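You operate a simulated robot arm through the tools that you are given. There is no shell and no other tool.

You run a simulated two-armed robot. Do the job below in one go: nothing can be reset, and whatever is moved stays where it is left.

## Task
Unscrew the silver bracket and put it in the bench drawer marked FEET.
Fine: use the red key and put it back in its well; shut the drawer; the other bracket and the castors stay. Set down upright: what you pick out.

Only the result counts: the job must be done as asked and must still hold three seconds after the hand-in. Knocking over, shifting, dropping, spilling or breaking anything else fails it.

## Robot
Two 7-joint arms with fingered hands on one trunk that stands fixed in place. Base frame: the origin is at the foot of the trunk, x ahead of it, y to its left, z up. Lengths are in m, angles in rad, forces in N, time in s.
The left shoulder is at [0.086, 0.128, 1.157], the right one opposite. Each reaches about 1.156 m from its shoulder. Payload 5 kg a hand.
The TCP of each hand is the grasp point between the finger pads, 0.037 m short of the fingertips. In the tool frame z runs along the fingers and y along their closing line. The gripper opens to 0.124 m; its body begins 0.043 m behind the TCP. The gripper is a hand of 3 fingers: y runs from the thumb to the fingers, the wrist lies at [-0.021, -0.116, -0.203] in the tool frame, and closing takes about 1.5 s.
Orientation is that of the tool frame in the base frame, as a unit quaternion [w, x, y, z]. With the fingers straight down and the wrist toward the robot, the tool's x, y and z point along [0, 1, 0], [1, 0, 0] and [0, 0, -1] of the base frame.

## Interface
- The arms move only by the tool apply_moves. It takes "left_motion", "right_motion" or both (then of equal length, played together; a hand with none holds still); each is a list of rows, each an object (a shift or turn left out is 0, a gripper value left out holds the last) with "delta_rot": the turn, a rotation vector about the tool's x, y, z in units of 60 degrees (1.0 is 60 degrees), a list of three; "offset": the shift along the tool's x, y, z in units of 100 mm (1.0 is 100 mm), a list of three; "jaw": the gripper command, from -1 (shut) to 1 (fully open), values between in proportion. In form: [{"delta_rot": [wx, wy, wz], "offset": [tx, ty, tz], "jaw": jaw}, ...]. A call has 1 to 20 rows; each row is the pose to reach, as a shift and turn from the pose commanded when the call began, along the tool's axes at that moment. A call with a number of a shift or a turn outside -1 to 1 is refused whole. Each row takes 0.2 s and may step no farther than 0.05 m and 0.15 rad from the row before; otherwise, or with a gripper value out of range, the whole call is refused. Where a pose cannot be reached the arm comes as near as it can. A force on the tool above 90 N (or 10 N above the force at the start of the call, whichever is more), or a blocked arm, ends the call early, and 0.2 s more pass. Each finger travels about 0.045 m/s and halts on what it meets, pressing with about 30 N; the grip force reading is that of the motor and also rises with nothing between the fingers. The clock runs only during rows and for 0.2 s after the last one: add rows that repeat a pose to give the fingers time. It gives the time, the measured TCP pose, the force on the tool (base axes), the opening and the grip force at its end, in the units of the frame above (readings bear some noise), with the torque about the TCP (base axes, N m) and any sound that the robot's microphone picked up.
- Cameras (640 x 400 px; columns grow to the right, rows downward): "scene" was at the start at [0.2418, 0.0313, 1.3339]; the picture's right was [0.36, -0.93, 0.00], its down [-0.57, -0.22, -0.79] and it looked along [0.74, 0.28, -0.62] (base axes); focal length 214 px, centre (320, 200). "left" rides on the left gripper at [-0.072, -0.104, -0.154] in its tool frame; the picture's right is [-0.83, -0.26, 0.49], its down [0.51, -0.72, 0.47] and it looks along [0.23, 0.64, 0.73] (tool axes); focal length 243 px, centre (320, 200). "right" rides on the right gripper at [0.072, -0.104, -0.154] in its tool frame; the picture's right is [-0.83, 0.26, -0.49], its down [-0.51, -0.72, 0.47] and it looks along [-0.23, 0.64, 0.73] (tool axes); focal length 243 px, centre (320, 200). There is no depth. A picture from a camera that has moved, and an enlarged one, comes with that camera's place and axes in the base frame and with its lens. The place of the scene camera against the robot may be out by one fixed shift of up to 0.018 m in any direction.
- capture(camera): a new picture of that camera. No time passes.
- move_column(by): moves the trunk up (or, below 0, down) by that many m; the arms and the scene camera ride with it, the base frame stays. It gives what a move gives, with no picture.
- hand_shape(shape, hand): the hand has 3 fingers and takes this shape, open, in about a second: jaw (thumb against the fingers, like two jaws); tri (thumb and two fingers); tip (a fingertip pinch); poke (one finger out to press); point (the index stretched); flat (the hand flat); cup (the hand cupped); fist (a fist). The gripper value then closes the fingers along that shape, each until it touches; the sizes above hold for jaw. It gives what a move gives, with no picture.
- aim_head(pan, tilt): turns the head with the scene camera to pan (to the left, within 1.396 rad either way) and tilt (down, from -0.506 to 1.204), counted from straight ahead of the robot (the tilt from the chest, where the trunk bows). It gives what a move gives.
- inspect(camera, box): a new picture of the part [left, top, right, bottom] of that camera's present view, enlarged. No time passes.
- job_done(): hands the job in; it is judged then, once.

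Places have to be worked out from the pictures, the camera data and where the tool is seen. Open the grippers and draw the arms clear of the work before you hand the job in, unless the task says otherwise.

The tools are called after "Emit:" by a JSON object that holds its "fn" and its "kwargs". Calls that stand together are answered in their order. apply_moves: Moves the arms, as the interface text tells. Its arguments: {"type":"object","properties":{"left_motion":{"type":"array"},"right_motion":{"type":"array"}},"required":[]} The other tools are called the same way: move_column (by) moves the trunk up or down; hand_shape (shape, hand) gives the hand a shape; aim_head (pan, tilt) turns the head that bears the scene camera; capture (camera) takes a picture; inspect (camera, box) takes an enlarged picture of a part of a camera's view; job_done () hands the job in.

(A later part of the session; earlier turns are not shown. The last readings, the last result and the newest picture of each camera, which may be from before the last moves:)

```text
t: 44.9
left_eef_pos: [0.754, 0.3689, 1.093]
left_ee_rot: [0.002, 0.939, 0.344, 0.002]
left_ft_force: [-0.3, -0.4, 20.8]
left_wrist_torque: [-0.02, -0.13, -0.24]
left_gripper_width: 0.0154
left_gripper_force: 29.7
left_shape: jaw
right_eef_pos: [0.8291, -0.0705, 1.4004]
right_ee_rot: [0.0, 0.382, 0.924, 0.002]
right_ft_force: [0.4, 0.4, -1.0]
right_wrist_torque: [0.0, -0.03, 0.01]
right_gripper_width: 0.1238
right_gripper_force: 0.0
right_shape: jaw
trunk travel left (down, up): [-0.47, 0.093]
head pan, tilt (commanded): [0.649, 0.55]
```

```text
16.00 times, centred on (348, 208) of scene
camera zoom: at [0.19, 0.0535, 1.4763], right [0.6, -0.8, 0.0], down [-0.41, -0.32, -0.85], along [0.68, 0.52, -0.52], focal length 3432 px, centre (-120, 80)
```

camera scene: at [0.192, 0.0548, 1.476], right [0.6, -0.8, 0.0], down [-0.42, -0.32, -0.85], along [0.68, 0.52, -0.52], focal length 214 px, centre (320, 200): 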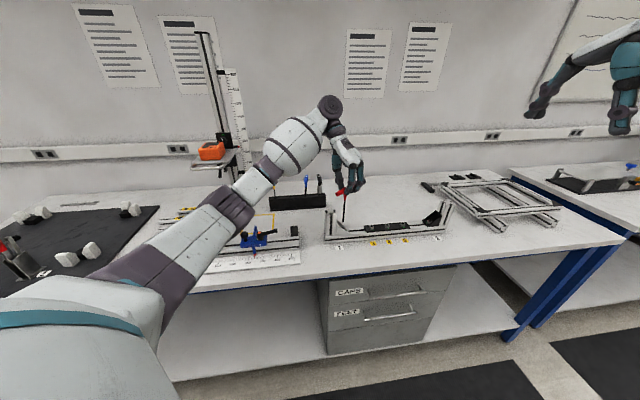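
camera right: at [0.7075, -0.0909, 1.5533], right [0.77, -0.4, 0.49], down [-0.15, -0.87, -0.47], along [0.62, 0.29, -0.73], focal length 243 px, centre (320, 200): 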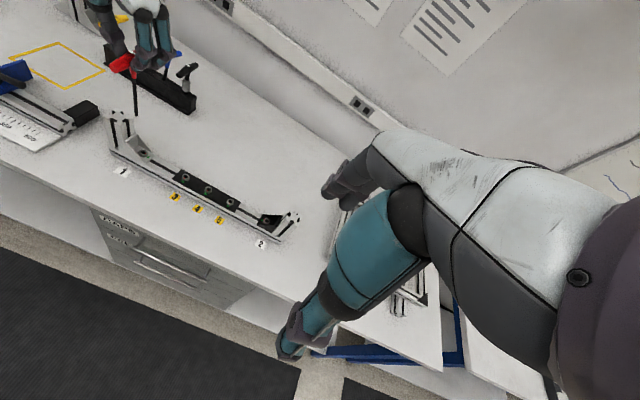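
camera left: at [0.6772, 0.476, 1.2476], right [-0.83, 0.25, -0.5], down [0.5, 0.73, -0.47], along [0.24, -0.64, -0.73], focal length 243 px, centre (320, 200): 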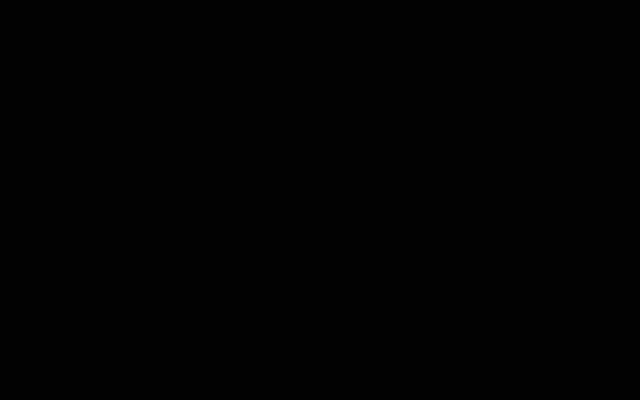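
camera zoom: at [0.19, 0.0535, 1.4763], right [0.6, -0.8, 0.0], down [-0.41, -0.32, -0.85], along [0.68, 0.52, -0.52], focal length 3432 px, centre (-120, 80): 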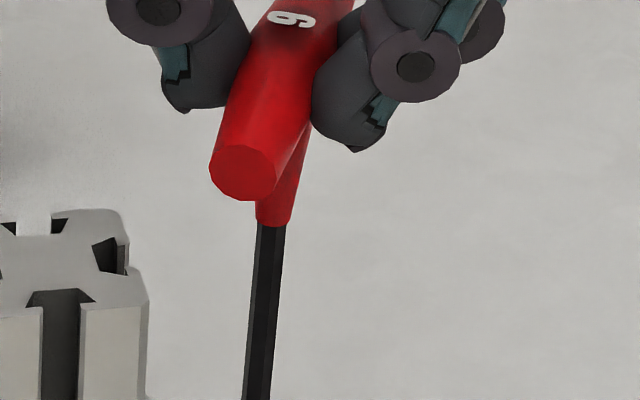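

The screw is turning: the red mark is now about 20° past its start. I continue with another 34°.

Emit:
{"fn": "apply_moves", "kwargs": {"left_motion": [{"delta_rot": [0, 0, -0.07], "offset": [0.001, 0.003, 0]}, {"delta_rot": [0, 0, -0.14], "offset": [0.002, 0.006, 0]}, {"delta_rot": [0, 0, -0.21], "offset": [0.003, 0.009, 0]}, {"delta_rot": [0, 0, -0.28], "offset": [0.005, 0.011, 0]}, {"delta_rot": [0, 0, -0.35], "offset": [0.006, 0.014, 0]}, {"delta_rot": [0, 0, -0.42], "offset": [0.008, 0.016, 0]}, {"delta_rot": [0, 0, -0.49], "offset": [0.01, 0.018, 0]}, {"delta_rot": [0, 0, -0.56], "offset": [0.012, 0.02, 0]}, {"delta_rot": [0, 0, -0.56], "offset": [0.012, 0.02, 0]}]}}

Emit:
{"fn": "inspect", "kwargs": {"camera": "right", "box": [130, 138, 150, 160]}}

Emit:
{"fn": "inspect", "kwargs": {"camera": "scene", "box": [320, 170, 370, 235]}}

```text
t: 46.9
left_eef_pos: [0.7565, 0.3689, 1.0926]
left_ee_rot: [0.001, 0.799, 0.601, 0.001]
left_ft_force: [-0.8, 0.0, 19.9]
left_wrist_torque: [0.06, -0.01, -0.05]
left_gripper_width: 0.0152
left_gripper_force: 29.5
left_shape: jaw
right_eef_pos: [0.8292, -0.0696, 1.4015]
right_ee_rot: [0.0, 0.383, 0.924, 0.001]
right_ft_force: [-0.3, 0.5, -0.5]
right_wrist_torque: [0.02, 0.02, 0.0]
right_gripper_width: 0.1237
right_gripper_force: 0.0
right_shape: jaw
trunk travel left (down, up): [-0.47, 0.093]
head pan, tilt (commanded): [0.649, 0.55]
```

```text
16.00 times, centred on (140, 149) of right
camera zoom: at [0.7052, -0.0924, 1.5544], right [0.77, -0.4, 0.49], down [-0.15, -0.87, -0.47], along [0.62, 0.29, -0.73], focal length 3882 px, centre (3200, 1016)
```

zoom: 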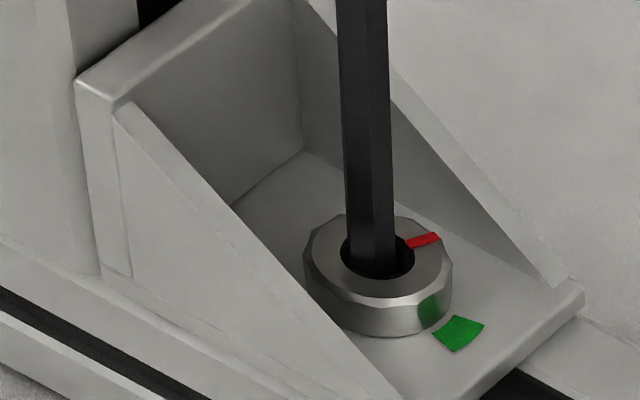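

```text
6.15 times, centred on (345, 202) of scene
camera zoom: at [0.1897, 0.0538, 1.4763], right [0.6, -0.8, 0.0], down [-0.41, -0.32, -0.85], along [0.68, 0.52, -0.52], focal length 1320 px, centre (166, 185)
```

zoom: 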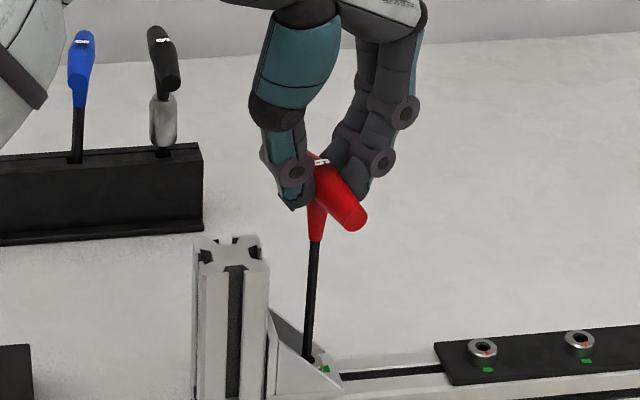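

The mark is now about 63° from its start and the torque has fallen, so the screw has broken loose. I keep unscrewing.

Emit:
{"fn": "apply_moves", "kwargs": {"left_motion": [{"delta_rot": [0, 0, -0.07], "offset": [0.001, 0.003, 0]}, {"delta_rot": [0, 0, -0.14], "offset": [0.002, 0.006, 0]}, {"delta_rot": [0, 0, -0.21], "offset": [0.003, 0.009, 0]}, {"delta_rot": [0, 0, -0.28], "offset": [0.005, 0.011, 0]}, {"delta_rot": [0, 0, -0.35], "offset": [0.006, 0.014, 0]}, {"delta_rot": [0, 0, -0.42], "offset": [0.008, 0.016, 0]}, {"delta_rot": [0, 0, -0.49], "offset": [0.01, 0.018, 0]}, {"delta_rot": [0, 0, -0.56], "offset": [0.012, 0.02, 0]}, {"delta_rot": [0, 0, -0.56], "offset": [0.012, 0.02, 0]}]}}

Emit:
{"fn": "inspect", "kwargs": {"camera": "right", "box": [130, 138, 150, 160]}}

Emit:
{"fn": "inspect", "kwargs": {"camera": "scene", "box": [320, 170, 370, 235]}}

```text
t: 48.9
left_eef_pos: [0.7575, 0.3691, 1.0933]
left_ee_rot: [0.003, 0.592, 0.806, 0.001]
left_ft_force: [0.2, 0.3, 18.4]
left_wrist_torque: [0.06, -0.01, -0.06]
left_gripper_width: 0.0152
left_gripper_force: 29.4
left_shape: jaw
right_eef_pos: [0.8305, -0.0697, 1.3995]
right_ee_rot: [0.0, 0.382, 0.924, 0.001]
right_ft_force: [-0.4, -0.4, 0.3]
right_wrist_torque: [0.02, 0.01, 0.0]
right_gripper_width: 0.1236
right_gripper_force: 0.1
right_shape: jaw
trunk travel left (down, up): [-0.47, 0.093]
head pan, tilt (commanded): [0.649, 0.55]
```

```text
16.00 times, centred on (140, 149) of right
camera zoom: at [0.7053, -0.0922, 1.5544], right [0.77, -0.4, 0.49], down [-0.15, -0.87, -0.47], along [0.62, 0.29, -0.73], focal length 3882 px, centre (3200, 1016)
```

zoom: 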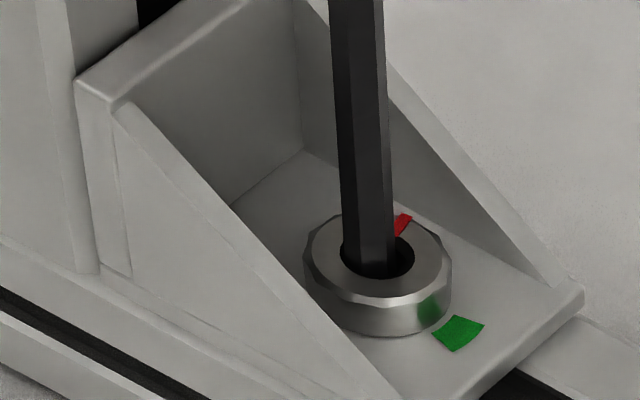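

```text
6.15 times, centred on (345, 202) of scene
camera zoom: at [0.1898, 0.0539, 1.4763], right [0.6, -0.8, 0.0], down [-0.41, -0.32, -0.85], along [0.68, 0.52, -0.52], focal length 1320 px, centre (166, 185)
```

zoom: 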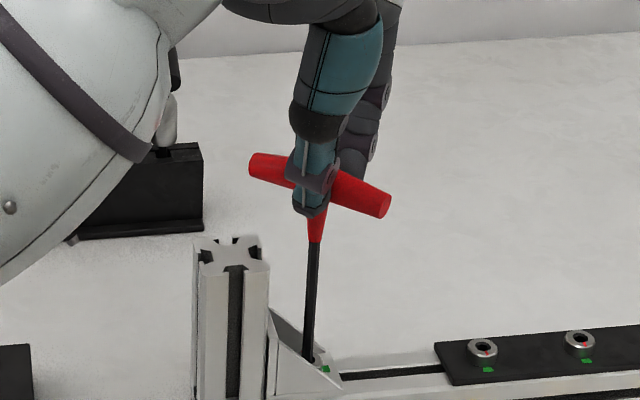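

About 98° turned so far. I continue toward the hand's left-turn limit.

Emit:
{"fn": "apply_moves", "kwargs": {"left_motion": [{"delta_rot": [0, 0, -0.07], "offset": [0.001, 0.003, 0]}, {"delta_rot": [0, 0, -0.14], "offset": [0.002, 0.006, 0]}, {"delta_rot": [0, 0, -0.21], "offset": [0.003, 0.009, 0]}, {"delta_rot": [0, 0, -0.28], "offset": [0.005, 0.011, 0]}, {"delta_rot": [0, 0, -0.35], "offset": [0.006, 0.014, 0]}, {"delta_rot": [0, 0, -0.42], "offset": [0.008, 0.016, 0]}, {"delta_rot": [0, 0, -0.42], "offset": [0.008, 0.016, 0]}]}}

Emit:
{"fn": "inspect", "kwargs": {"camera": "right", "box": [130, 138, 150, 160]}}

Emit:
{"fn": "capture", "kwargs": {"camera": "scene"}}

Emit:
{"fn": "capture", "kwargs": {"camera": "left"}}

```text
t: 50.5
left_eef_pos: [0.7591, 0.3711, 1.092]
left_ee_rot: [0.002, 0.402, 0.916, -0.001]
left_ft_force: [0.6, -0.5, 20.7]
left_wrist_torque: [0.09, -0.03, -0.1]
left_gripper_width: 0.0149
left_gripper_force: 30.4
left_shape: jaw
right_eef_pos: [0.8291, -0.0703, 1.3998]
right_ee_rot: [0.0, 0.382, 0.924, 0.0]
right_ft_force: [-0.5, -0.2, -0.2]
right_wrist_torque: [0.03, 0.01, 0.0]
right_gripper_width: 0.1238
right_gripper_force: 0.0
right_shape: jaw
trunk travel left (down, up): [-0.47, 0.093]
head pan, tilt (commanded): [0.649, 0.55]
```

```text
16.00 times, centred on (140, 149) of right
camera zoom: at [0.7048, -0.0924, 1.5546], right [0.77, -0.4, 0.49], down [-0.15, -0.87, -0.47], along [0.62, 0.29, -0.73], focal length 3882 px, centre (3200, 1016)
```

zoom: 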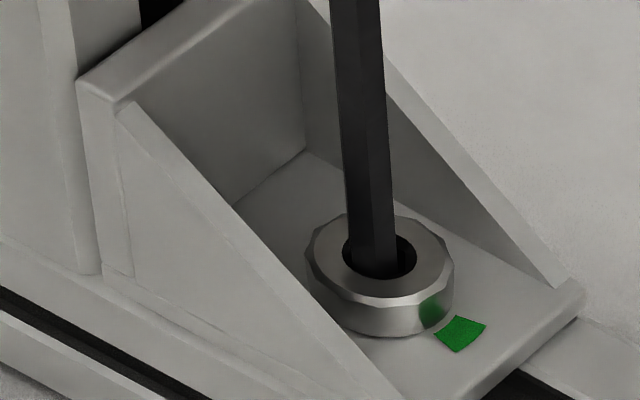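

```text
taken
camera scene: at [0.1893, 0.0537, 1.4764], right [0.6, -0.8, 0.0], down [-0.41, -0.32, -0.85], along [0.68, 0.52, -0.52], focal length 214 px, centre (320, 200)
```

scene: 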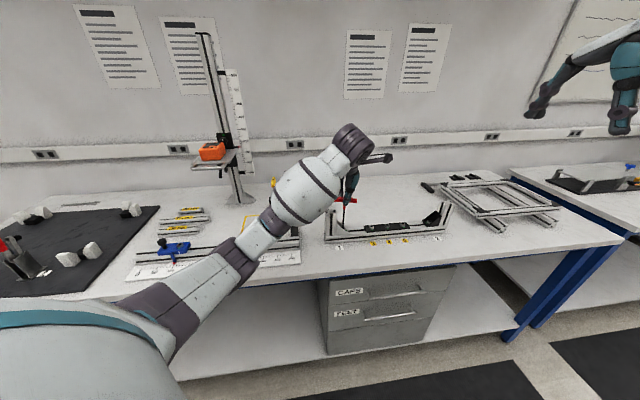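

```text
taken
camera left: at [0.7308, 0.2474, 1.2473], right [0.37, -0.79, -0.49], down [-0.87, -0.12, -0.47], along [0.32, 0.6, -0.73], focal length 243 px, centre (320, 200)
```

left: 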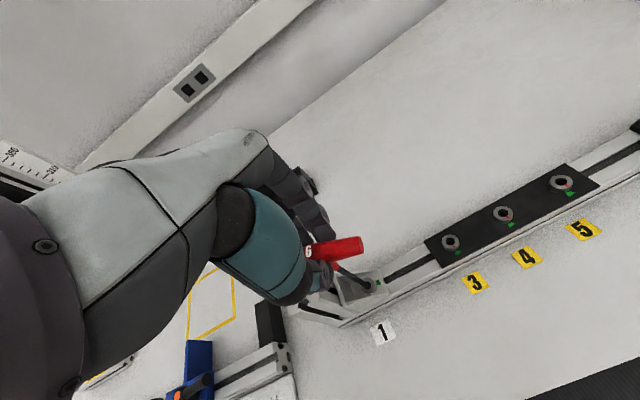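

The screw has turned about 122° with no release sound yet. I'll ratchet: lift the key 22 mm out of the socket, turn back clockwise by about 126°, and re-insert.

Emit:
{"fn": "apply_moves", "kwargs": {"left_motion": [{"offset": [0, 0, -0.06]}, {"offset": [0, 0, -0.12]}, {"offset": [0, 0, -0.2]}, {"offset": [0, 0, -0.27]}, {"offset": [0, 0, -0.27]}]}}

Emit:
{"fn": "inspect", "kwargs": {"camera": "right", "box": [130, 138, 150, 160]}}

Emit:
{"fn": "inspect", "kwargs": {"camera": "left", "box": [300, 220, 400, 320]}}

Emit:
{"fn": "inspect", "kwargs": {"camera": "scene", "box": [320, 170, 370, 235]}}

```text
t: 51.7
left_eef_pos: [0.7623, 0.3711, 1.1172]
left_ee_rot: [0.001, 0.403, 0.915, -0.001]
left_ft_force: [-0.4, -0.1, -1.0]
left_wrist_torque: [0.02, 0.01, -0.01]
left_gripper_width: 0.0142
left_gripper_force: 29.6
left_shape: jaw
right_eef_pos: [0.8329, -0.0681, 1.3985]
right_ee_rot: [0.0, 0.382, 0.924, 0.0]
right_ft_force: [-0.2, -0.2, -1.3]
right_wrist_torque: [0.01, -0.01, -0.02]
right_gripper_width: 0.1237
right_gripper_force: 0.2
right_shape: jaw
trunk travel left (down, up): [-0.47, 0.093]
head pan, tilt (commanded): [0.649, 0.55]
```

```text
16.00 times, centred on (140, 149) of right
camera zoom: at [0.708, -0.0913, 1.5529], right [0.77, -0.4, 0.49], down [-0.15, -0.87, -0.47], along [0.62, 0.29, -0.73], focal length 3882 px, centre (3200, 1016)
```

zoom: 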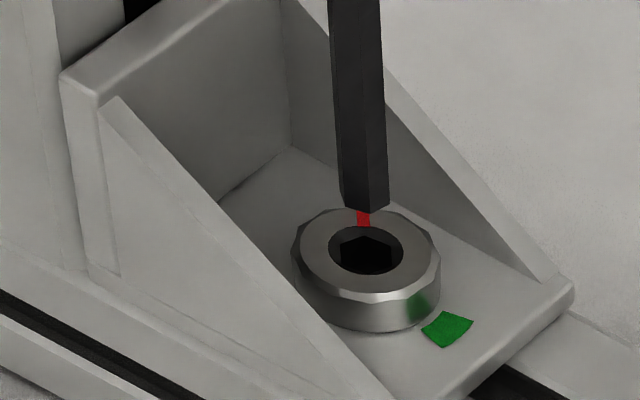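

```text
4.00 times, centred on (350, 270) of left
camera zoom: at [0.7336, 0.2477, 1.272], right [0.37, -0.79, -0.49], down [-0.87, -0.11, -0.47], along [0.32, 0.6, -0.73], focal length 970 px, centre (200, -80)
```

zoom: 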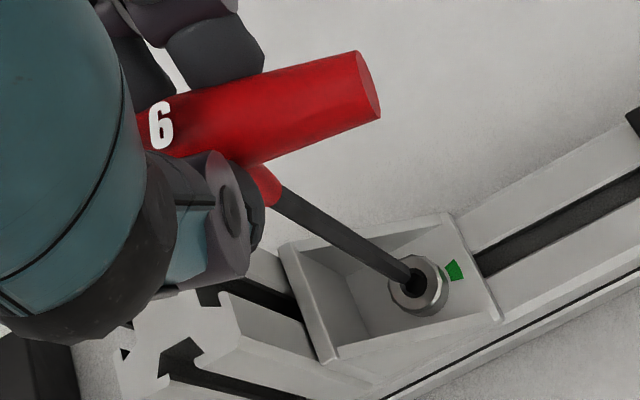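

```text
6.15 times, centred on (345, 202) of scene
camera zoom: at [0.1923, 0.0548, 1.4758], right [0.6, -0.8, 0.0], down [-0.42, -0.32, -0.85], along [0.68, 0.52, -0.52], focal length 1320 px, centre (166, 185)
```

zoom: 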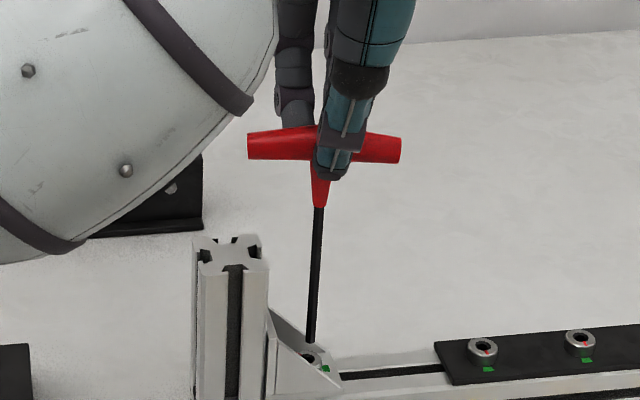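

The tip is free above the head; the mark confirms ~126° of unscrewing. I rotate the hand back clockwise in the air about the key's axis (first 60°).

Emit:
{"fn": "apply_moves", "kwargs": {"left_motion": [{"delta_rot": [0, 0, 0.125], "offset": [0, -0.007, 0]}, {"delta_rot": [0, 0, 0.25], "offset": [0.002, -0.013, 0]}, {"delta_rot": [0, 0, 0.375], "offset": [0.004, -0.019, 0]}, {"delta_rot": [0, 0, 0.5], "offset": [0.007, -0.025, 0]}, {"delta_rot": [0, 0, 0.625], "offset": [0.01, -0.03, 0]}, {"delta_rot": [0, 0, 0.75], "offset": [0.015, -0.035, 0]}, {"delta_rot": [0, 0, 0.875], "offset": [0.02, -0.04, 0]}, {"delta_rot": [0, 0, 1.0], "offset": [0.025, -0.043, 0]}]}}

Emit:
{"fn": "apply_moves", "kwargs": {"left_motion": [{"delta_rot": [0, 0, 0.125], "offset": [0, -0.007, 0]}, {"delta_rot": [0, 0, 0.25], "offset": [0.002, -0.013, 0]}, {"delta_rot": [0, 0, 0.375], "offset": [0.004, -0.019, 0]}, {"delta_rot": [0, 0, 0.5], "offset": [0.007, -0.025, 0]}, {"delta_rot": [0, 0, 0.625], "offset": [0.01, -0.03, 0]}, {"delta_rot": [0, 0, 0.75], "offset": [0.015, -0.035, 0]}, {"delta_rot": [0, 0, 0.875], "offset": [0.02, -0.04, 0]}, {"delta_rot": [0, 0, 1.0], "offset": [0.025, -0.043, 0]}, {"delta_rot": [0, 0, 1.0], "offset": [0.025, -0.043, 0]}]}}

Emit:
{"fn": "inspect", "kwargs": {"camera": "right", "box": [130, 138, 150, 160]}}

Emit:
{"fn": "inspect", "kwargs": {"camera": "scene", "box": [338, 213, 358, 235]}}

```text
t: 53.5
left_eef_pos: [0.7587, 0.3729, 1.1186]
left_ee_rot: [0.001, 0.807, 0.591, 0.0]
left_ft_force: [0.1, -1.0, -0.7]
left_wrist_torque: [-0.01, -0.01, -0.01]
left_gripper_width: 0.014
left_gripper_force: 30.4
left_shape: jaw
right_eef_pos: [0.8329, -0.0687, 1.3989]
right_ee_rot: [0.0, 0.382, 0.924, 0.0]
right_ft_force: [0.0, 0.1, -0.1]
right_wrist_torque: [0.01, -0.01, -0.02]
right_gripper_width: 0.1238
right_gripper_force: 0.1
right_shape: jaw
trunk travel left (down, up): [-0.47, 0.093]
head pan, tilt (commanded): [0.649, 0.55]
```

```text
t: 55.5
left_eef_pos: [0.7527, 0.374, 1.1191]
left_ee_rot: [0.001, 0.994, 0.108, 0.0]
left_ft_force: [0.0, -0.3, -1.6]
left_wrist_torque: [0.0, -0.03, 0.0]
left_gripper_width: 0.0142
left_gripper_force: 29.9
left_shape: jaw
right_eef_pos: [0.8313, -0.0688, 1.3987]
right_ee_rot: [-0.001, 0.382, 0.924, 0.0]
right_ft_force: [-0.7, 0.0, 0.8]
right_wrist_torque: [-0.02, 0.02, -0.01]
right_gripper_width: 0.1236
right_gripper_force: 0.0
right_shape: jaw
trunk travel left (down, up): [-0.47, 0.093]
head pan, tilt (commanded): [0.649, 0.55]
```

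```text
16.00 times, centred on (140, 149) of right
camera zoom: at [0.7077, -0.091, 1.5532], right [0.77, -0.4, 0.49], down [-0.15, -0.87, -0.47], along [0.62, 0.29, -0.73], focal length 3882 px, centre (3200, 1016)
```

zoom: 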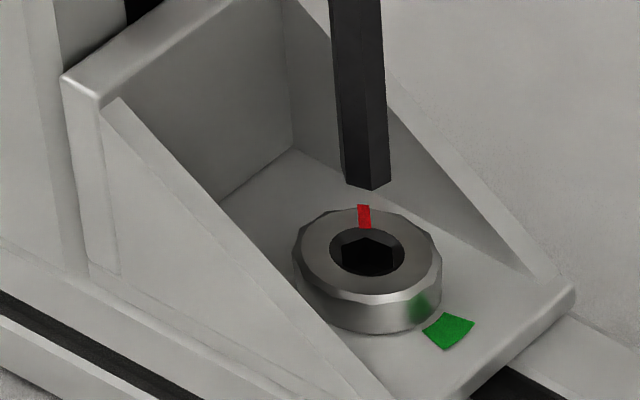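

```text
16.00 times, centred on (348, 224) of scene
camera zoom: at [0.192, 0.0551, 1.4759], right [0.6, -0.8, 0.0], down [-0.42, -0.32, -0.85], along [0.68, 0.52, -0.52], focal length 3432 px, centre (-128, -184)
```

zoom: 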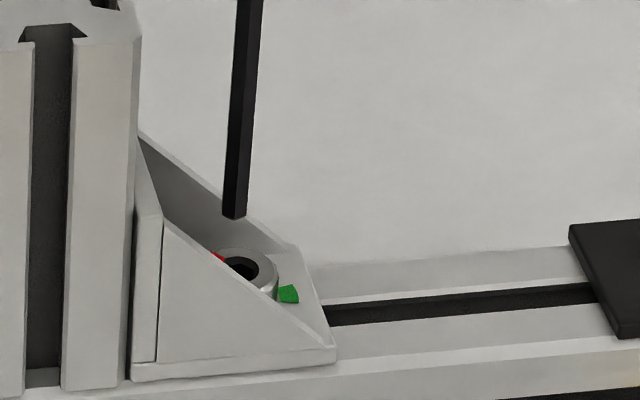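

The socket is clear to see: mark at ~129°. The tip is about 1.2 mm short along the rail and 2.4 mm too far across; I correct that, turn 5° clockwise to centre the hex phase, and lower 10 mm.

Emit:
{"fn": "apply_moves", "kwargs": {"left_motion": [{"delta_rot": [0, 0, 0.04], "offset": [-0.006, 0.012, 0]}, {"delta_rot": [0, 0, 0.08], "offset": [-0.013, 0.023, 0.03]}, {"delta_rot": [0, 0, 0.08], "offset": [-0.013, 0.023, 0.07]}, {"delta_rot": [0, 0, 0.08], "offset": [-0.013, 0.023, 0.1]}, {"delta_rot": [0, 0, 0.08], "offset": [-0.013, 0.023, 0.1]}]}}

Emit:
{"fn": "inspect", "kwargs": {"camera": "right", "box": [130, 138, 150, 160]}}

Emit:
{"fn": "inspect", "kwargs": {"camera": "scene", "box": [338, 213, 358, 235]}}

```text
t: 56.7
left_eef_pos: [0.7524, 0.371, 1.1077]
left_ee_rot: [0.0, 0.998, 0.067, -0.001]
left_ft_force: [-0.1, 0.0, -0.9]
left_wrist_torque: [0.0, -0.01, -0.05]
left_gripper_width: 0.0143
left_gripper_force: 30.2
left_shape: jaw
right_eef_pos: [0.8334, -0.0693, 1.4003]
right_ee_rot: [0.0, 0.382, 0.924, 0.0]
right_ft_force: [-0.2, -0.2, 0.0]
right_wrist_torque: [0.0, 0.0, 0.02]
right_gripper_width: 0.1237
right_gripper_force: 0.0
right_shape: jaw
trunk travel left (down, up): [-0.47, 0.093]
head pan, tilt (commanded): [0.649, 0.55]
```

```text
16.00 times, centred on (140, 149) of right
camera zoom: at [0.7079, -0.0911, 1.5531], right [0.77, -0.4, 0.49], down [-0.15, -0.87, -0.47], along [0.62, 0.29, -0.73], focal length 3882 px, centre (3200, 1016)
```

zoom: 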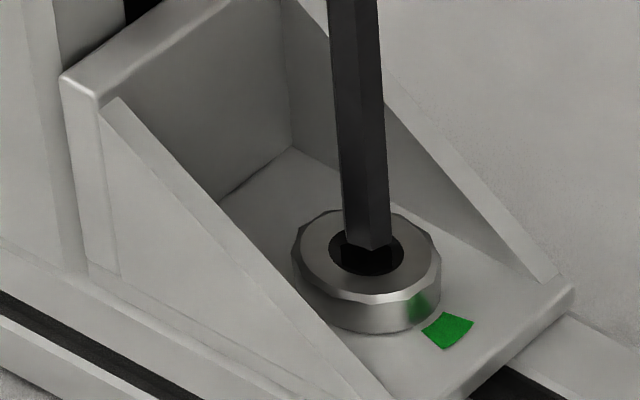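

```text
16.00 times, centred on (348, 224) of scene
camera zoom: at [0.1922, 0.055, 1.4759], right [0.6, -0.8, 0.0], down [-0.42, -0.32, -0.85], along [0.68, 0.52, -0.52], focal length 3432 px, centre (-128, -184)
```

zoom: 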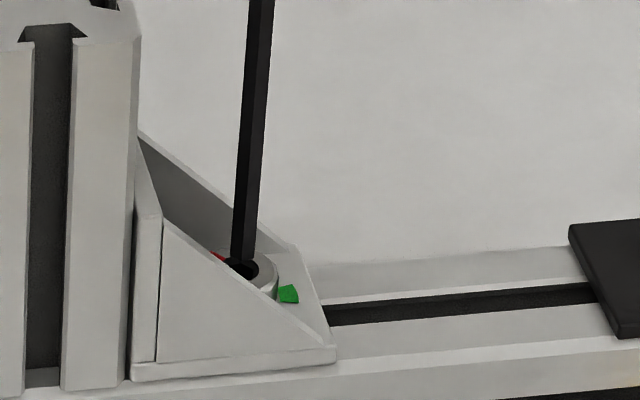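

Close: about 0.9 mm and 0.8 mm off. I correct and lower into the socket to a light press.

Emit:
{"fn": "apply_moves", "kwargs": {"left_motion": [{"offset": [0.001, -0.012, 0.0]}, {"offset": [0.001, -0.012, 0.04]}, {"offset": [0.001, -0.012, 0.08]}, {"offset": [0.001, -0.012, 0.12]}, {"offset": [0.001, -0.012, 0.155]}, {"offset": [0.001, -0.012, 0.155]}]}}

Emit:
{"fn": "inspect", "kwargs": {"camera": "right", "box": [130, 138, 150, 160]}}

Emit:
{"fn": "inspect", "kwargs": {"camera": "scene", "box": [335, 195, 360, 220]}}

```text
t: 58.1
left_eef_pos: [0.7525, 0.3736, 1.0949]
left_ee_rot: [0.002, 0.998, 0.067, 0.002]
left_ft_force: [-0.2, 0.7, 8.3]
left_wrist_torque: [0.0, -0.01, -0.03]
left_gripper_width: 0.0138
left_gripper_force: 29.9
left_shape: jaw
right_eef_pos: [0.8315, -0.0687, 1.4007]
right_ee_rot: [-0.001, 0.381, 0.924, 0.0]
right_ft_force: [0.0, -0.4, 0.4]
right_wrist_torque: [0.0, -0.04, 0.0]
right_gripper_width: 0.1238
right_gripper_force: 0.1
right_shape: jaw
trunk travel left (down, up): [-0.47, 0.093]
head pan, tilt (commanded): [0.649, 0.55]
```

```text
16.00 times, centred on (140, 149) of right
camera zoom: at [0.7067, -0.0917, 1.5539], right [0.77, -0.4, 0.49], down [-0.15, -0.87, -0.47], along [0.62, 0.29, -0.73], focal length 3882 px, centre (3200, 1016)
```

zoom: 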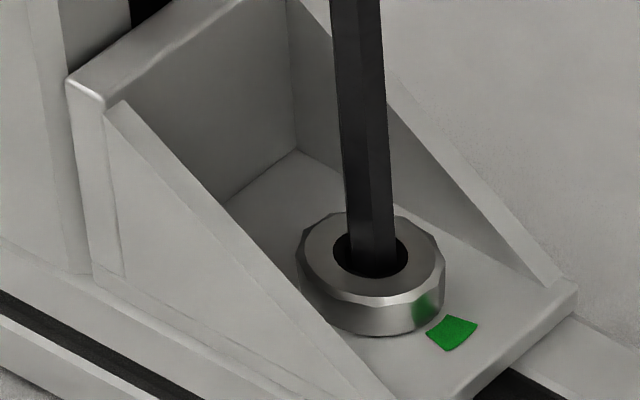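

```text
16.00 times, centred on (348, 208) of scene
camera zoom: at [0.1911, 0.0544, 1.4762], right [0.6, -0.8, 0.0], down [-0.42, -0.32, -0.85], along [0.68, 0.52, -0.52], focal length 3432 px, centre (-120, 80)
```

zoom: 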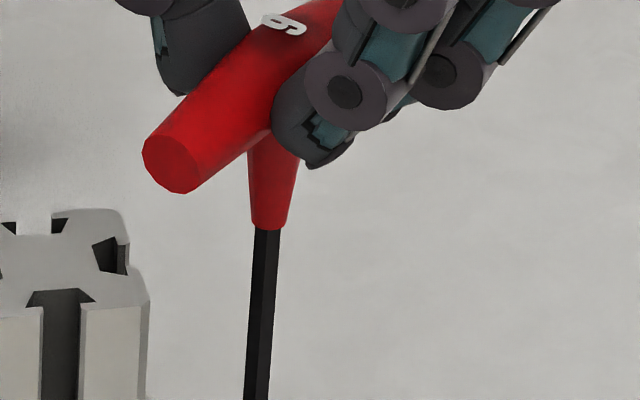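

Seated again with 8 N. I turn counter-clockwise 60°, then check.

Emit:
{"fn": "apply_moves", "kwargs": {"left_motion": [{"delta_rot": [0, 0, -0.1], "offset": [0, 0.005, 0.01]}, {"delta_rot": [0, 0, -0.2], "offset": [0.001, 0.01, 0.01]}, {"delta_rot": [0, 0, -0.3], "offset": [0.002, 0.015, 0.01]}, {"delta_rot": [0, 0, -0.4], "offset": [0.004, 0.02, 0.01]}, {"delta_rot": [0, 0, -0.5], "offset": [0.007, 0.025, 0.01]}, {"delta_rot": [0, 0, -0.6], "offset": [0.01, 0.029, 0.01]}, {"delta_rot": [0, 0, -0.7], "offset": [0.013, 0.033, 0.01]}, {"delta_rot": [0, 0, -0.8], "offset": [0.017, 0.037, 0.01]}, {"delta_rot": [0, 0, -0.9], "offset": [0.021, 0.04, 0.01]}, {"delta_rot": [0, 0, -1.0], "offset": [0.025, 0.043, 0.01]}, {"delta_rot": [0, 0, -1.0], "offset": [0.025, 0.043, 0.01]}]}}

Emit:
{"fn": "inspect", "kwargs": {"camera": "right", "box": [130, 138, 150, 160]}}

Emit:
{"fn": "inspect", "kwargs": {"camera": "scene", "box": [320, 170, 370, 235]}}

```text
t: 60.5
left_eef_pos: [0.7535, 0.369, 1.0928]
left_ee_rot: [0.001, 0.83, 0.558, 0.001]
left_ft_force: [-0.2, -0.4, 16.3]
left_wrist_torque: [0.07, -0.04, -0.15]
left_gripper_width: 0.0143
left_gripper_force: 29.6
left_shape: jaw
right_eef_pos: [0.8297, -0.0707, 1.399]
right_ee_rot: [0.0, 0.382, 0.924, 0.001]
right_ft_force: [-0.4, -0.2, 1.6]
right_wrist_torque: [0.0, -0.01, 0.01]
right_gripper_width: 0.1235
right_gripper_force: 0.0
right_shape: jaw
trunk travel left (down, up): [-0.47, 0.093]
head pan, tilt (commanded): [0.649, 0.55]
```

```text
16.00 times, centred on (140, 149) of right
camera zoom: at [0.7058, -0.0921, 1.5541], right [0.77, -0.4, 0.49], down [-0.15, -0.87, -0.47], along [0.62, 0.29, -0.73], focal length 3882 px, centre (3200, 1016)
```

zoom: 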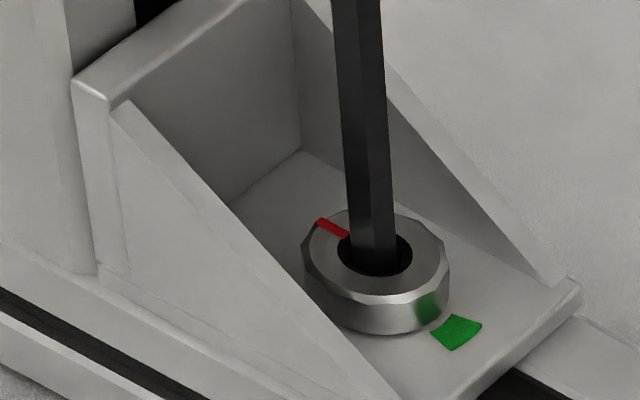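

```text
6.15 times, centred on (345, 202) of scene
camera zoom: at [0.1903, 0.054, 1.4762], right [0.6, -0.8, 0.0], down [-0.42, -0.32, -0.85], along [0.68, 0.52, -0.52], focal length 1320 px, centre (166, 185)
```

zoom: 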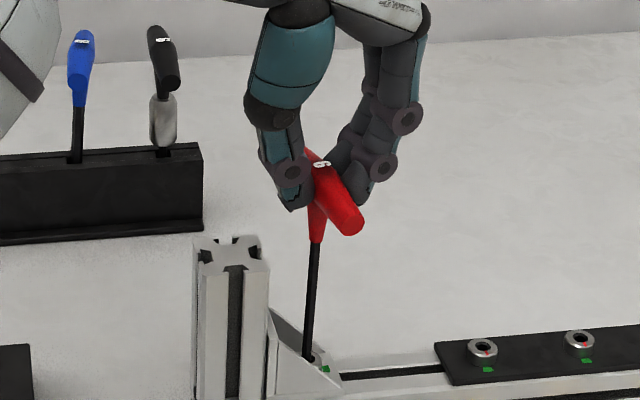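

The mark is at ~180° now. I continue another 60°.

Emit:
{"fn": "apply_moves", "kwargs": {"left_motion": [{"delta_rot": [0, 0, -0.1], "offset": [0, 0.005, 0]}, {"delta_rot": [0, 0, -0.2], "offset": [0.001, 0.01, 0]}, {"delta_rot": [0, 0, -0.3], "offset": [0.002, 0.015, 0]}, {"delta_rot": [0, 0, -0.4], "offset": [0.004, 0.02, 0]}, {"delta_rot": [0, 0, -0.5], "offset": [0.007, 0.025, 0]}, {"delta_rot": [0, 0, -0.6], "offset": [0.01, 0.029, 0]}, {"delta_rot": [0, 0, -0.7], "offset": [0.013, 0.033, 0]}, {"delta_rot": [0, 0, -0.8], "offset": [0.017, 0.037, 0]}, {"delta_rot": [0, 0, -0.9], "offset": [0.021, 0.04, 0]}, {"delta_rot": [0, 0, -1.0], "offset": [0.025, 0.043, 0]}, {"delta_rot": [0, 0, -1.0], "offset": [0.025, 0.043, 0]}]}}

Emit:
{"fn": "inspect", "kwargs": {"camera": "right", "box": [130, 138, 150, 160]}}

```text
t: 62.9
left_eef_pos: [0.7594, 0.3705, 1.0927]
left_ee_rot: [0.001, 0.44, 0.898, 0.0]
left_ft_force: [3.7, 1.4, 9.7]
left_wrist_torque: [0.29, -0.54, -0.97]
left_gripper_width: 0.0136
left_gripper_force: 30.2
left_shape: jaw
right_eef_pos: [0.8304, -0.0701, 1.3998]
right_ee_rot: [-0.001, 0.382, 0.924, 0.0]
right_ft_force: [-0.4, -0.4, -0.4]
right_wrist_torque: [-0.02, -0.02, 0.01]
right_gripper_width: 0.1238
right_gripper_force: 0.1
right_shape: jaw
trunk travel left (down, up): [-0.47, 0.093]
head pan, tilt (commanded): [0.649, 0.55]
```

```text
16.00 times, centred on (140, 149) of right
camera zoom: at [0.7066, -0.0913, 1.5536], right [0.77, -0.4, 0.49], down [-0.15, -0.87, -0.47], along [0.62, 0.29, -0.73], focal length 3882 px, centre (3200, 1016)
```

zoom: 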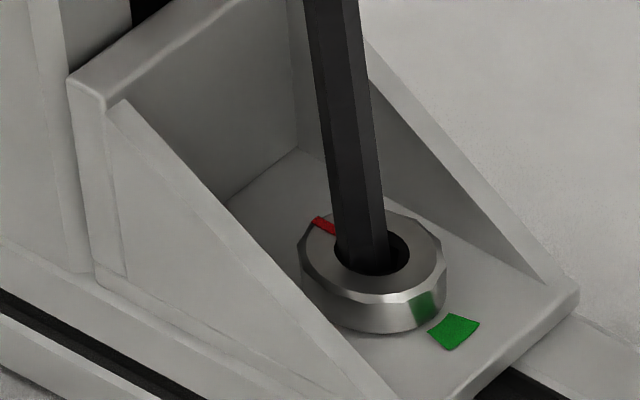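

The mark stays at ~180° while torque jumped to ~1 Nm and the shaft leans: the screw has reached its end stop, fully backed off. I rotate the hand back 30° to release the torque.

Emit:
{"fn": "apply_moves", "kwargs": {"left_motion": [{"delta_rot": [0, 0, 0.1], "offset": [0, -0.005, 0]}, {"delta_rot": [0, 0, 0.2], "offset": [0.001, -0.01, 0]}, {"delta_rot": [0, 0, 0.3], "offset": [0.002, -0.015, 0]}, {"delta_rot": [0, 0, 0.4], "offset": [0.004, -0.02, 0]}, {"delta_rot": [0, 0, 0.5], "offset": [0.007, -0.025, 0]}, {"delta_rot": [0, 0, 0.5], "offset": [0.007, -0.025, 0]}]}}

Emit:
{"fn": "inspect", "kwargs": {"camera": "right", "box": [110, 110, 160, 160]}}

Emit:
{"fn": "inspect", "kwargs": {"camera": "scene", "box": [320, 170, 370, 235]}}

Emit:
{"fn": "capture", "kwargs": {"camera": "left"}}

```text
t: 64.3
left_eef_pos: [0.7571, 0.369, 1.0918]
left_ee_rot: [0.002, 0.659, 0.752, 0.0]
left_ft_force: [0.4, 0.5, 8.4]
left_wrist_torque: [0.05, -0.1, -0.23]
left_gripper_width: 0.0135
left_gripper_force: 29.9
left_shape: jaw
right_eef_pos: [0.8311, -0.0688, 1.3989]
right_ee_rot: [-0.001, 0.382, 0.924, 0.0]
right_ft_force: [-0.2, 0.3, 0.1]
right_wrist_torque: [0.03, 0.0, 0.02]
right_gripper_width: 0.1236
right_gripper_force: 0.1
right_shape: jaw
trunk travel left (down, up): [-0.47, 0.093]
head pan, tilt (commanded): [0.649, 0.55]
```

```text
8.00 times, centred on (135, 135) of right
camera zoom: at [0.7069, -0.0919, 1.5535], right [0.77, -0.4, 0.49], down [-0.15, -0.87, -0.47], along [0.62, 0.29, -0.73], focal length 1941 px, centre (1800, 720)
```

zoom: 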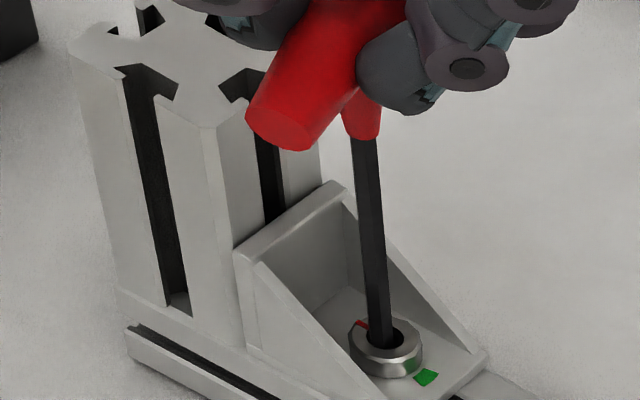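

```text
6.15 times, centred on (345, 202) of scene
camera zoom: at [0.1913, 0.0542, 1.4761], right [0.6, -0.8, 0.0], down [-0.42, -0.32, -0.85], along [0.68, 0.52, -0.52], focal length 1320 px, centre (166, 185)
```

zoom: 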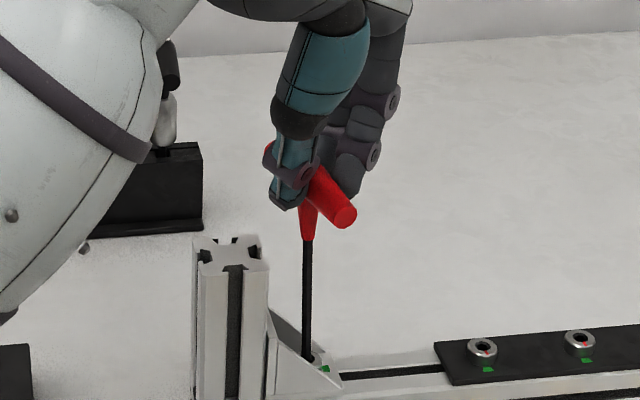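

```text
taken
camera left: at [0.6625, 0.2834, 1.2468], right [-0.15, -0.86, -0.49], down [-0.78, 0.41, -0.47], along [0.61, 0.31, -0.73], focal length 243 px, centre (320, 200)
```

left: 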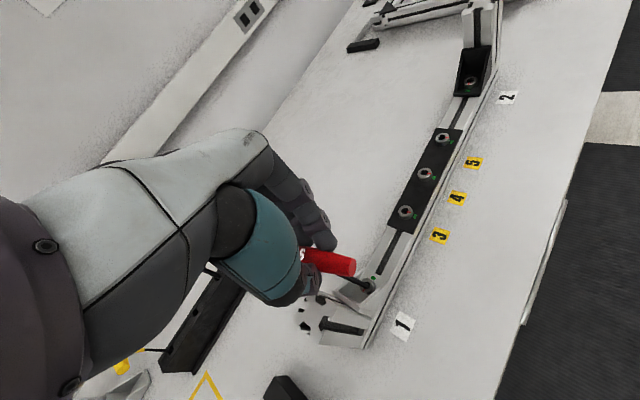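

The key leans about 4° in my grip now. I release the rest of the twist (9° more) and lift the key straight out.

Emit:
{"fn": "apply_moves", "kwargs": {"left_motion": [{"delta_rot": [0, 0, 0.08], "offset": [0, -0.004, 0]}, {"delta_rot": [0, 0, 0.15], "offset": [0.001, -0.008, 0]}, {"delta_rot": [0, 0, 0.15], "offset": [0.001, -0.008, -0.05]}, {"delta_rot": [0, 0, 0.15], "offset": [0.001, -0.008, -0.12]}, {"delta_rot": [0, 0, 0.15], "offset": [0.001, -0.008, -0.2]}, {"delta_rot": [0, 0, 0.15], "offset": [0.001, -0.008, -0.3]}, {"delta_rot": [0, 0, 0.15], "offset": [0.001, -0.008, -0.3]}]}}

Emit:
{"fn": "inspect", "kwargs": {"camera": "right", "box": [110, 110, 160, 160]}}

Emit:
{"fn": "inspect", "kwargs": {"camera": "scene", "box": [320, 170, 370, 235]}}

```text
t: 65.9
left_eef_pos: [0.7584, 0.3691, 1.1217]
left_ee_rot: [0.002, 0.715, 0.699, 0.0]
left_ft_force: [-0.5, 0.0, -1.3]
left_wrist_torque: [0.0, 0.04, 0.03]
left_gripper_width: 0.0126
left_gripper_force: 30.0
left_shape: jaw
right_eef_pos: [0.8319, -0.0698, 1.3989]
right_ee_rot: [-0.001, 0.382, 0.924, 0.001]
right_ft_force: [0.0, -0.6, -0.8]
right_wrist_torque: [-0.03, 0.02, 0.01]
right_gripper_width: 0.1237
right_gripper_force: 0.1
right_shape: jaw
trunk travel left (down, up): [-0.47, 0.093]
head pan, tilt (commanded): [0.649, 0.55]
```

```text
8.00 times, centred on (135, 135) of right
camera zoom: at [0.7077, -0.0911, 1.5532], right [0.77, -0.4, 0.49], down [-0.15, -0.87, -0.47], along [0.62, 0.29, -0.73], focal length 1941 px, centre (1800, 720)
```

zoom: 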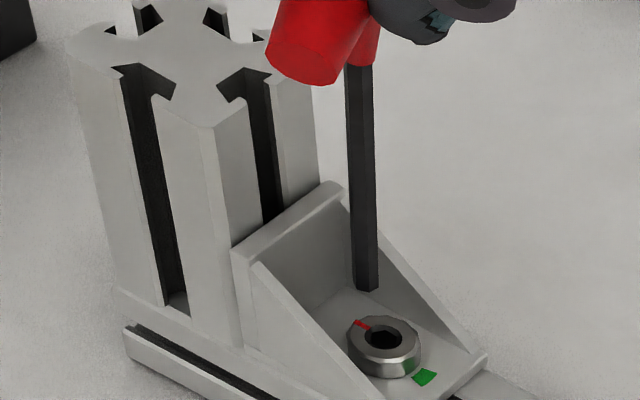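

```text
6.15 times, centred on (345, 202) of scene
camera zoom: at [0.192, 0.055, 1.4759], right [0.6, -0.8, 0.0], down [-0.42, -0.32, -0.85], along [0.68, 0.52, -0.52], focal length 1320 px, centre (166, 185)
```

zoom: 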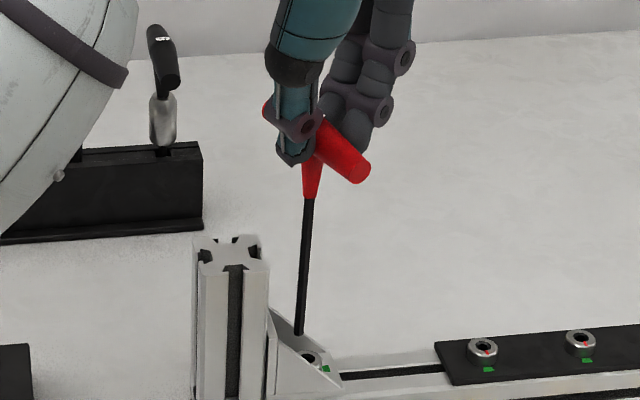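

The key is free and the screw sits backed off. While the left hand holds the key here, I try the "tip" shape on the right hand in free space to see how it would pinch the bracket.

Emit:
{"fn": "hand_shape", "kwargs": {"hand": "right", "shape": "tip"}}

Emit:
{"fn": "inspect", "kwargs": {"camera": "scene", "box": [500, 20, 640, 150]}}

Emit:
{"fn": "capture", "kwargs": {"camera": "right"}}

```text
t: 66.8
left_eef_pos: [0.7569, 0.3693, 1.1217]
left_ee_rot: [0.001, 0.715, 0.699, 0.0]
left_ft_force: [0.2, 0.6, -0.6]
left_wrist_torque: [-0.02, 0.01, 0.0]
left_gripper_width: 0.0127
left_gripper_force: 29.5
left_shape: jaw
right_eef_pos: [0.8316, -0.0687, 1.3986]
right_ee_rot: [-0.001, 0.382, 0.924, 0.0]
right_ft_force: [0.6, 0.6, 0.4]
right_wrist_torque: [-0.02, 0.02, -0.01]
right_gripper_width: 0.1236
right_gripper_force: 0.0
right_shape: tip
trunk travel left (down, up): [-0.47, 0.093]
head pan, tilt (commanded): [0.649, 0.55]
```

```text
3.08 times, centred on (570, 85) of scene
camera zoom: at [0.1924, 0.055, 1.4759], right [0.6, -0.8, 0.0], down [-0.42, -0.32, -0.85], along [0.68, 0.52, -0.52], focal length 660 px, centre (-449, 554)
```

zoom: 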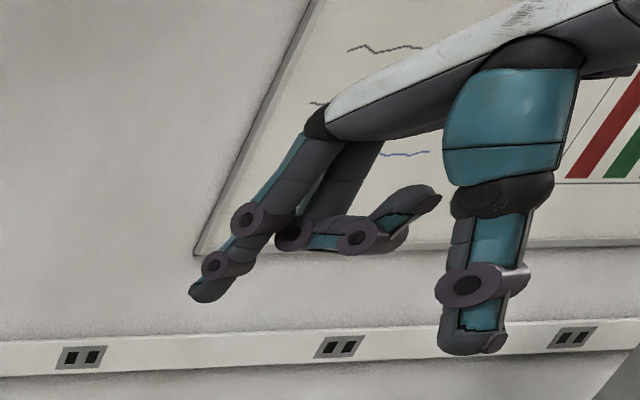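

```text
taken
camera right: at [0.708, -0.0911, 1.553], right [0.77, -0.4, 0.49], down [-0.15, -0.87, -0.47], along [0.62, 0.29, -0.73], focal length 243 px, centre (320, 200)
```

right: 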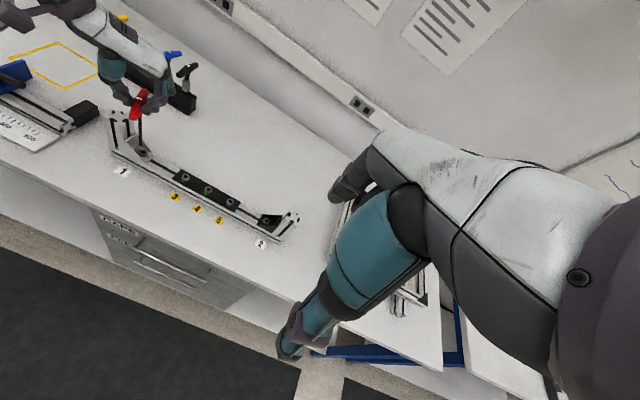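

In "tip" one finger folds away. I close this pinch to about 0.04 m to see how thumb and finger oppose each other.

Emit:
{"fn": "apply_moves", "kwargs": {"right_motion": [{"jaw": -0.355}, {"jaw": -0.355}, {"jaw": -0.355}, {"jaw": -0.355}, {"jaw": -0.355}, {"jaw": -0.355}]}}

Emit:
{"fn": "inspect", "kwargs": {"camera": "scene", "box": [500, 20, 640, 150]}}

Emit:
{"fn": "inspect", "kwargs": {"camera": "right", "box": [240, 120, 440, 370]}}

```text
t: 68.2
left_eef_pos: [0.7565, 0.3687, 1.1226]
left_ee_rot: [0.001, 0.715, 0.7, 0.0]
left_ft_force: [-0.6, -0.4, -0.8]
left_wrist_torque: [-0.03, 0.0, -0.03]
left_gripper_width: 0.0129
left_gripper_force: 29.9
left_shape: jaw
right_eef_pos: [0.832, -0.0686, 1.398]
right_ee_rot: [-0.001, 0.381, 0.924, 0.0]
right_ft_force: [0.6, -0.2, -0.9]
right_wrist_torque: [0.01, -0.02, -0.01]
right_gripper_width: 0.0406
right_gripper_force: 0.2
right_shape: tip
trunk travel left (down, up): [-0.47, 0.093]
head pan, tilt (commanded): [0.649, 0.55]
```

```text
3.08 times, centred on (570, 85) of scene
camera zoom: at [0.1923, 0.055, 1.4759], right [0.6, -0.8, 0.0], down [-0.42, -0.32, -0.85], along [0.68, 0.52, -0.52], focal length 660 px, centre (-449, 554)
```

zoom: 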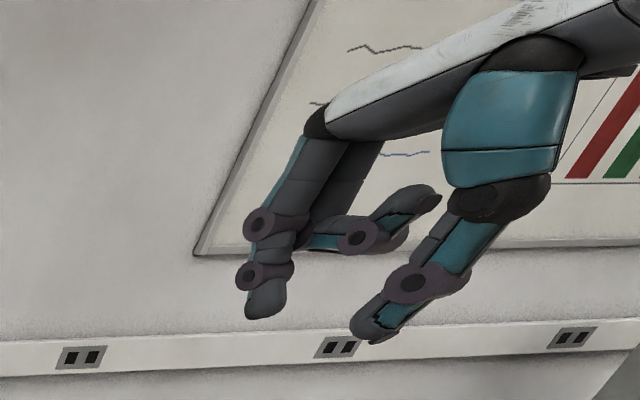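

```text
1.60 times, centred on (340, 245) of right
camera zoom: at [0.7079, -0.0911, 1.5531], right [0.77, -0.4, 0.49], down [-0.15, -0.87, -0.47], along [0.62, 0.29, -0.73], focal length 388 px, centre (288, 128)
```

zoom: 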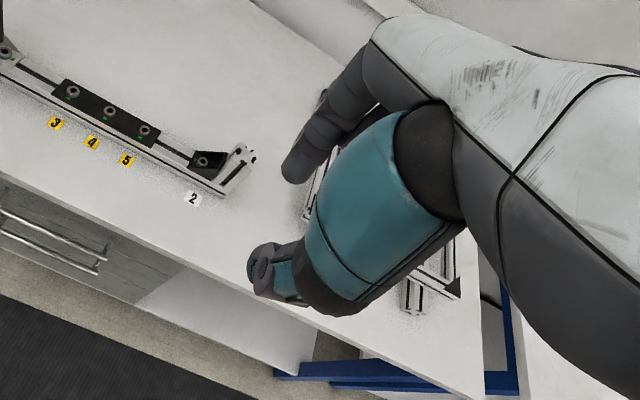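

In "tip" shape thumb and one finger oppose each other well; that will suit the bracket. First I return the red key: lift it 100 mm and carry it toward the rack.

Emit:
{"fn": "apply_moves", "kwargs": {"left_motion": [{"offset": [0, 0, -0.25]}, {"offset": [0, 0, -0.5]}, {"offset": [0, 0, -0.75]}, {"offset": [0.1, 0, -1.0]}, {"offset": [0.35, 0, -1.0]}, {"offset": [0.6, 0, -1.0]}, {"offset": [0.85, 0, -1.0]}, {"offset": [1.0, 0, -1.0]}, {"offset": [1.0, 0, -1.0]}]}}

Emit:
{"fn": "apply_moves", "kwargs": {"left_motion": [{"delta_rot": [0, 0, 0.06], "offset": [0.25, 0, 0]}, {"delta_rot": [0, 0, 0.12], "offset": [0.5, 0, 0]}, {"delta_rot": [0, 0, 0.18], "offset": [0.75, 0, 0]}, {"delta_rot": [0, 0, 0.24], "offset": [1.0, 0, 0]}, {"delta_rot": [0, 0, 0.3], "offset": [1.0, 0, 0]}, {"delta_rot": [0, 0, 0.34], "offset": [1.0, 0, 0]}, {"delta_rot": [0, 0, 0.34], "offset": [1.0, 0, 0]}]}}

Emit:
{"fn": "capture", "kwargs": {"camera": "scene"}}

Emit:
{"fn": "capture", "kwargs": {"camera": "left"}}

Emit:
{"fn": "inspect", "kwargs": {"camera": "right", "box": [60, 0, 220, 100]}}

```text
t: 70.2
left_eef_pos: [0.7594, 0.4685, 1.2222]
left_ee_rot: [0.001, 0.715, 0.699, -0.001]
left_ft_force: [-0.1, -0.1, -0.1]
left_wrist_torque: [-0.02, 0.04, 0.0]
left_gripper_width: 0.0129
left_gripper_force: 30.3
left_shape: jaw
right_eef_pos: [0.8321, -0.0691, 1.3986]
right_ee_rot: [-0.001, 0.382, 0.924, 0.001]
right_ft_force: [0.6, -0.1, 0.1]
right_wrist_torque: [-0.01, -0.01, -0.01]
right_gripper_width: 0.0408
right_gripper_force: 0.1
right_shape: tip
trunk travel left (down, up): [-0.47, 0.093]
head pan, tilt (commanded): [0.649, 0.55]
```

```text
t: 71.8
left_eef_pos: [0.7626, 0.568, 1.2214]
left_ee_rot: [0.001, 0.828, 0.561, 0.0]
left_ft_force: [0.7, 0.1, -0.8]
left_wrist_torque: [-0.03, -0.01, 0.0]
left_gripper_width: 0.0125
left_gripper_force: 30.4
left_shape: jaw
right_eef_pos: [0.8312, -0.0679, 1.3997]
right_ee_rot: [0.0, 0.382, 0.924, 0.0]
right_ft_force: [-0.3, 0.2, -0.6]
right_wrist_torque: [0.0, 0.02, 0.0]
right_gripper_width: 0.0408
right_gripper_force: 0.1
right_shape: tip
trunk travel left (down, up): [-0.47, 0.093]
head pan, tilt (commanded): [0.649, 0.55]
```

```text
taken
camera scene: at [0.1922, 0.0553, 1.4759], right [0.6, -0.8, 0.0], down [-0.42, -0.32, -0.85], along [0.68, 0.52, -0.52], focal length 214 px, centre (320, 200)
```

scene: 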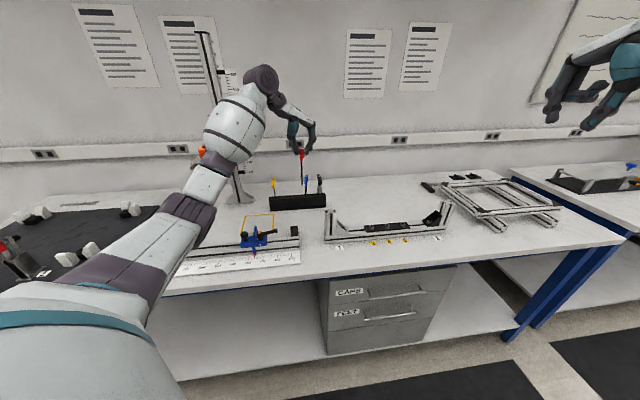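

```text
taken
camera left: at [0.6382, 0.5417, 1.3757], right [-0.55, -0.68, -0.49], down [-0.48, 0.74, -0.47], along [0.68, -0.02, -0.73], focal length 243 px, centre (320, 200)
```

left: 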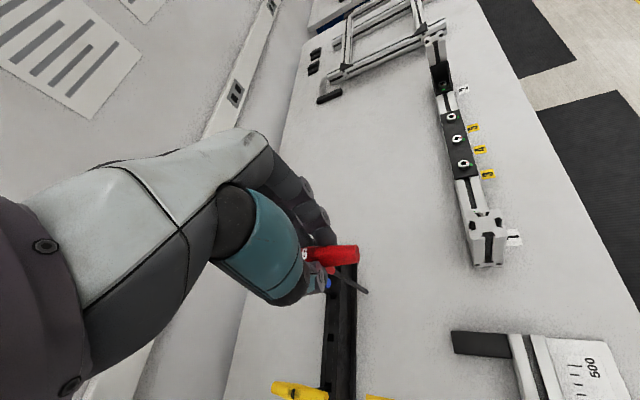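

```text
4.00 times, centred on (140, 50) of right
camera zoom: at [0.7078, -0.0907, 1.5531], right [0.77, -0.4, 0.49], down [-0.15, -0.87, -0.47], along [0.62, 0.29, -0.73], focal length 970 px, centre (1040, 800)
```

zoom: 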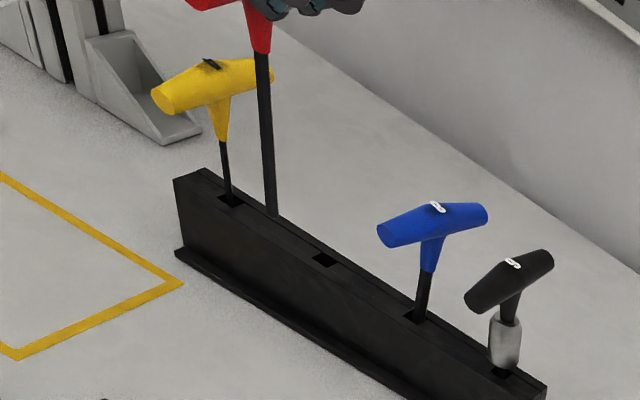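

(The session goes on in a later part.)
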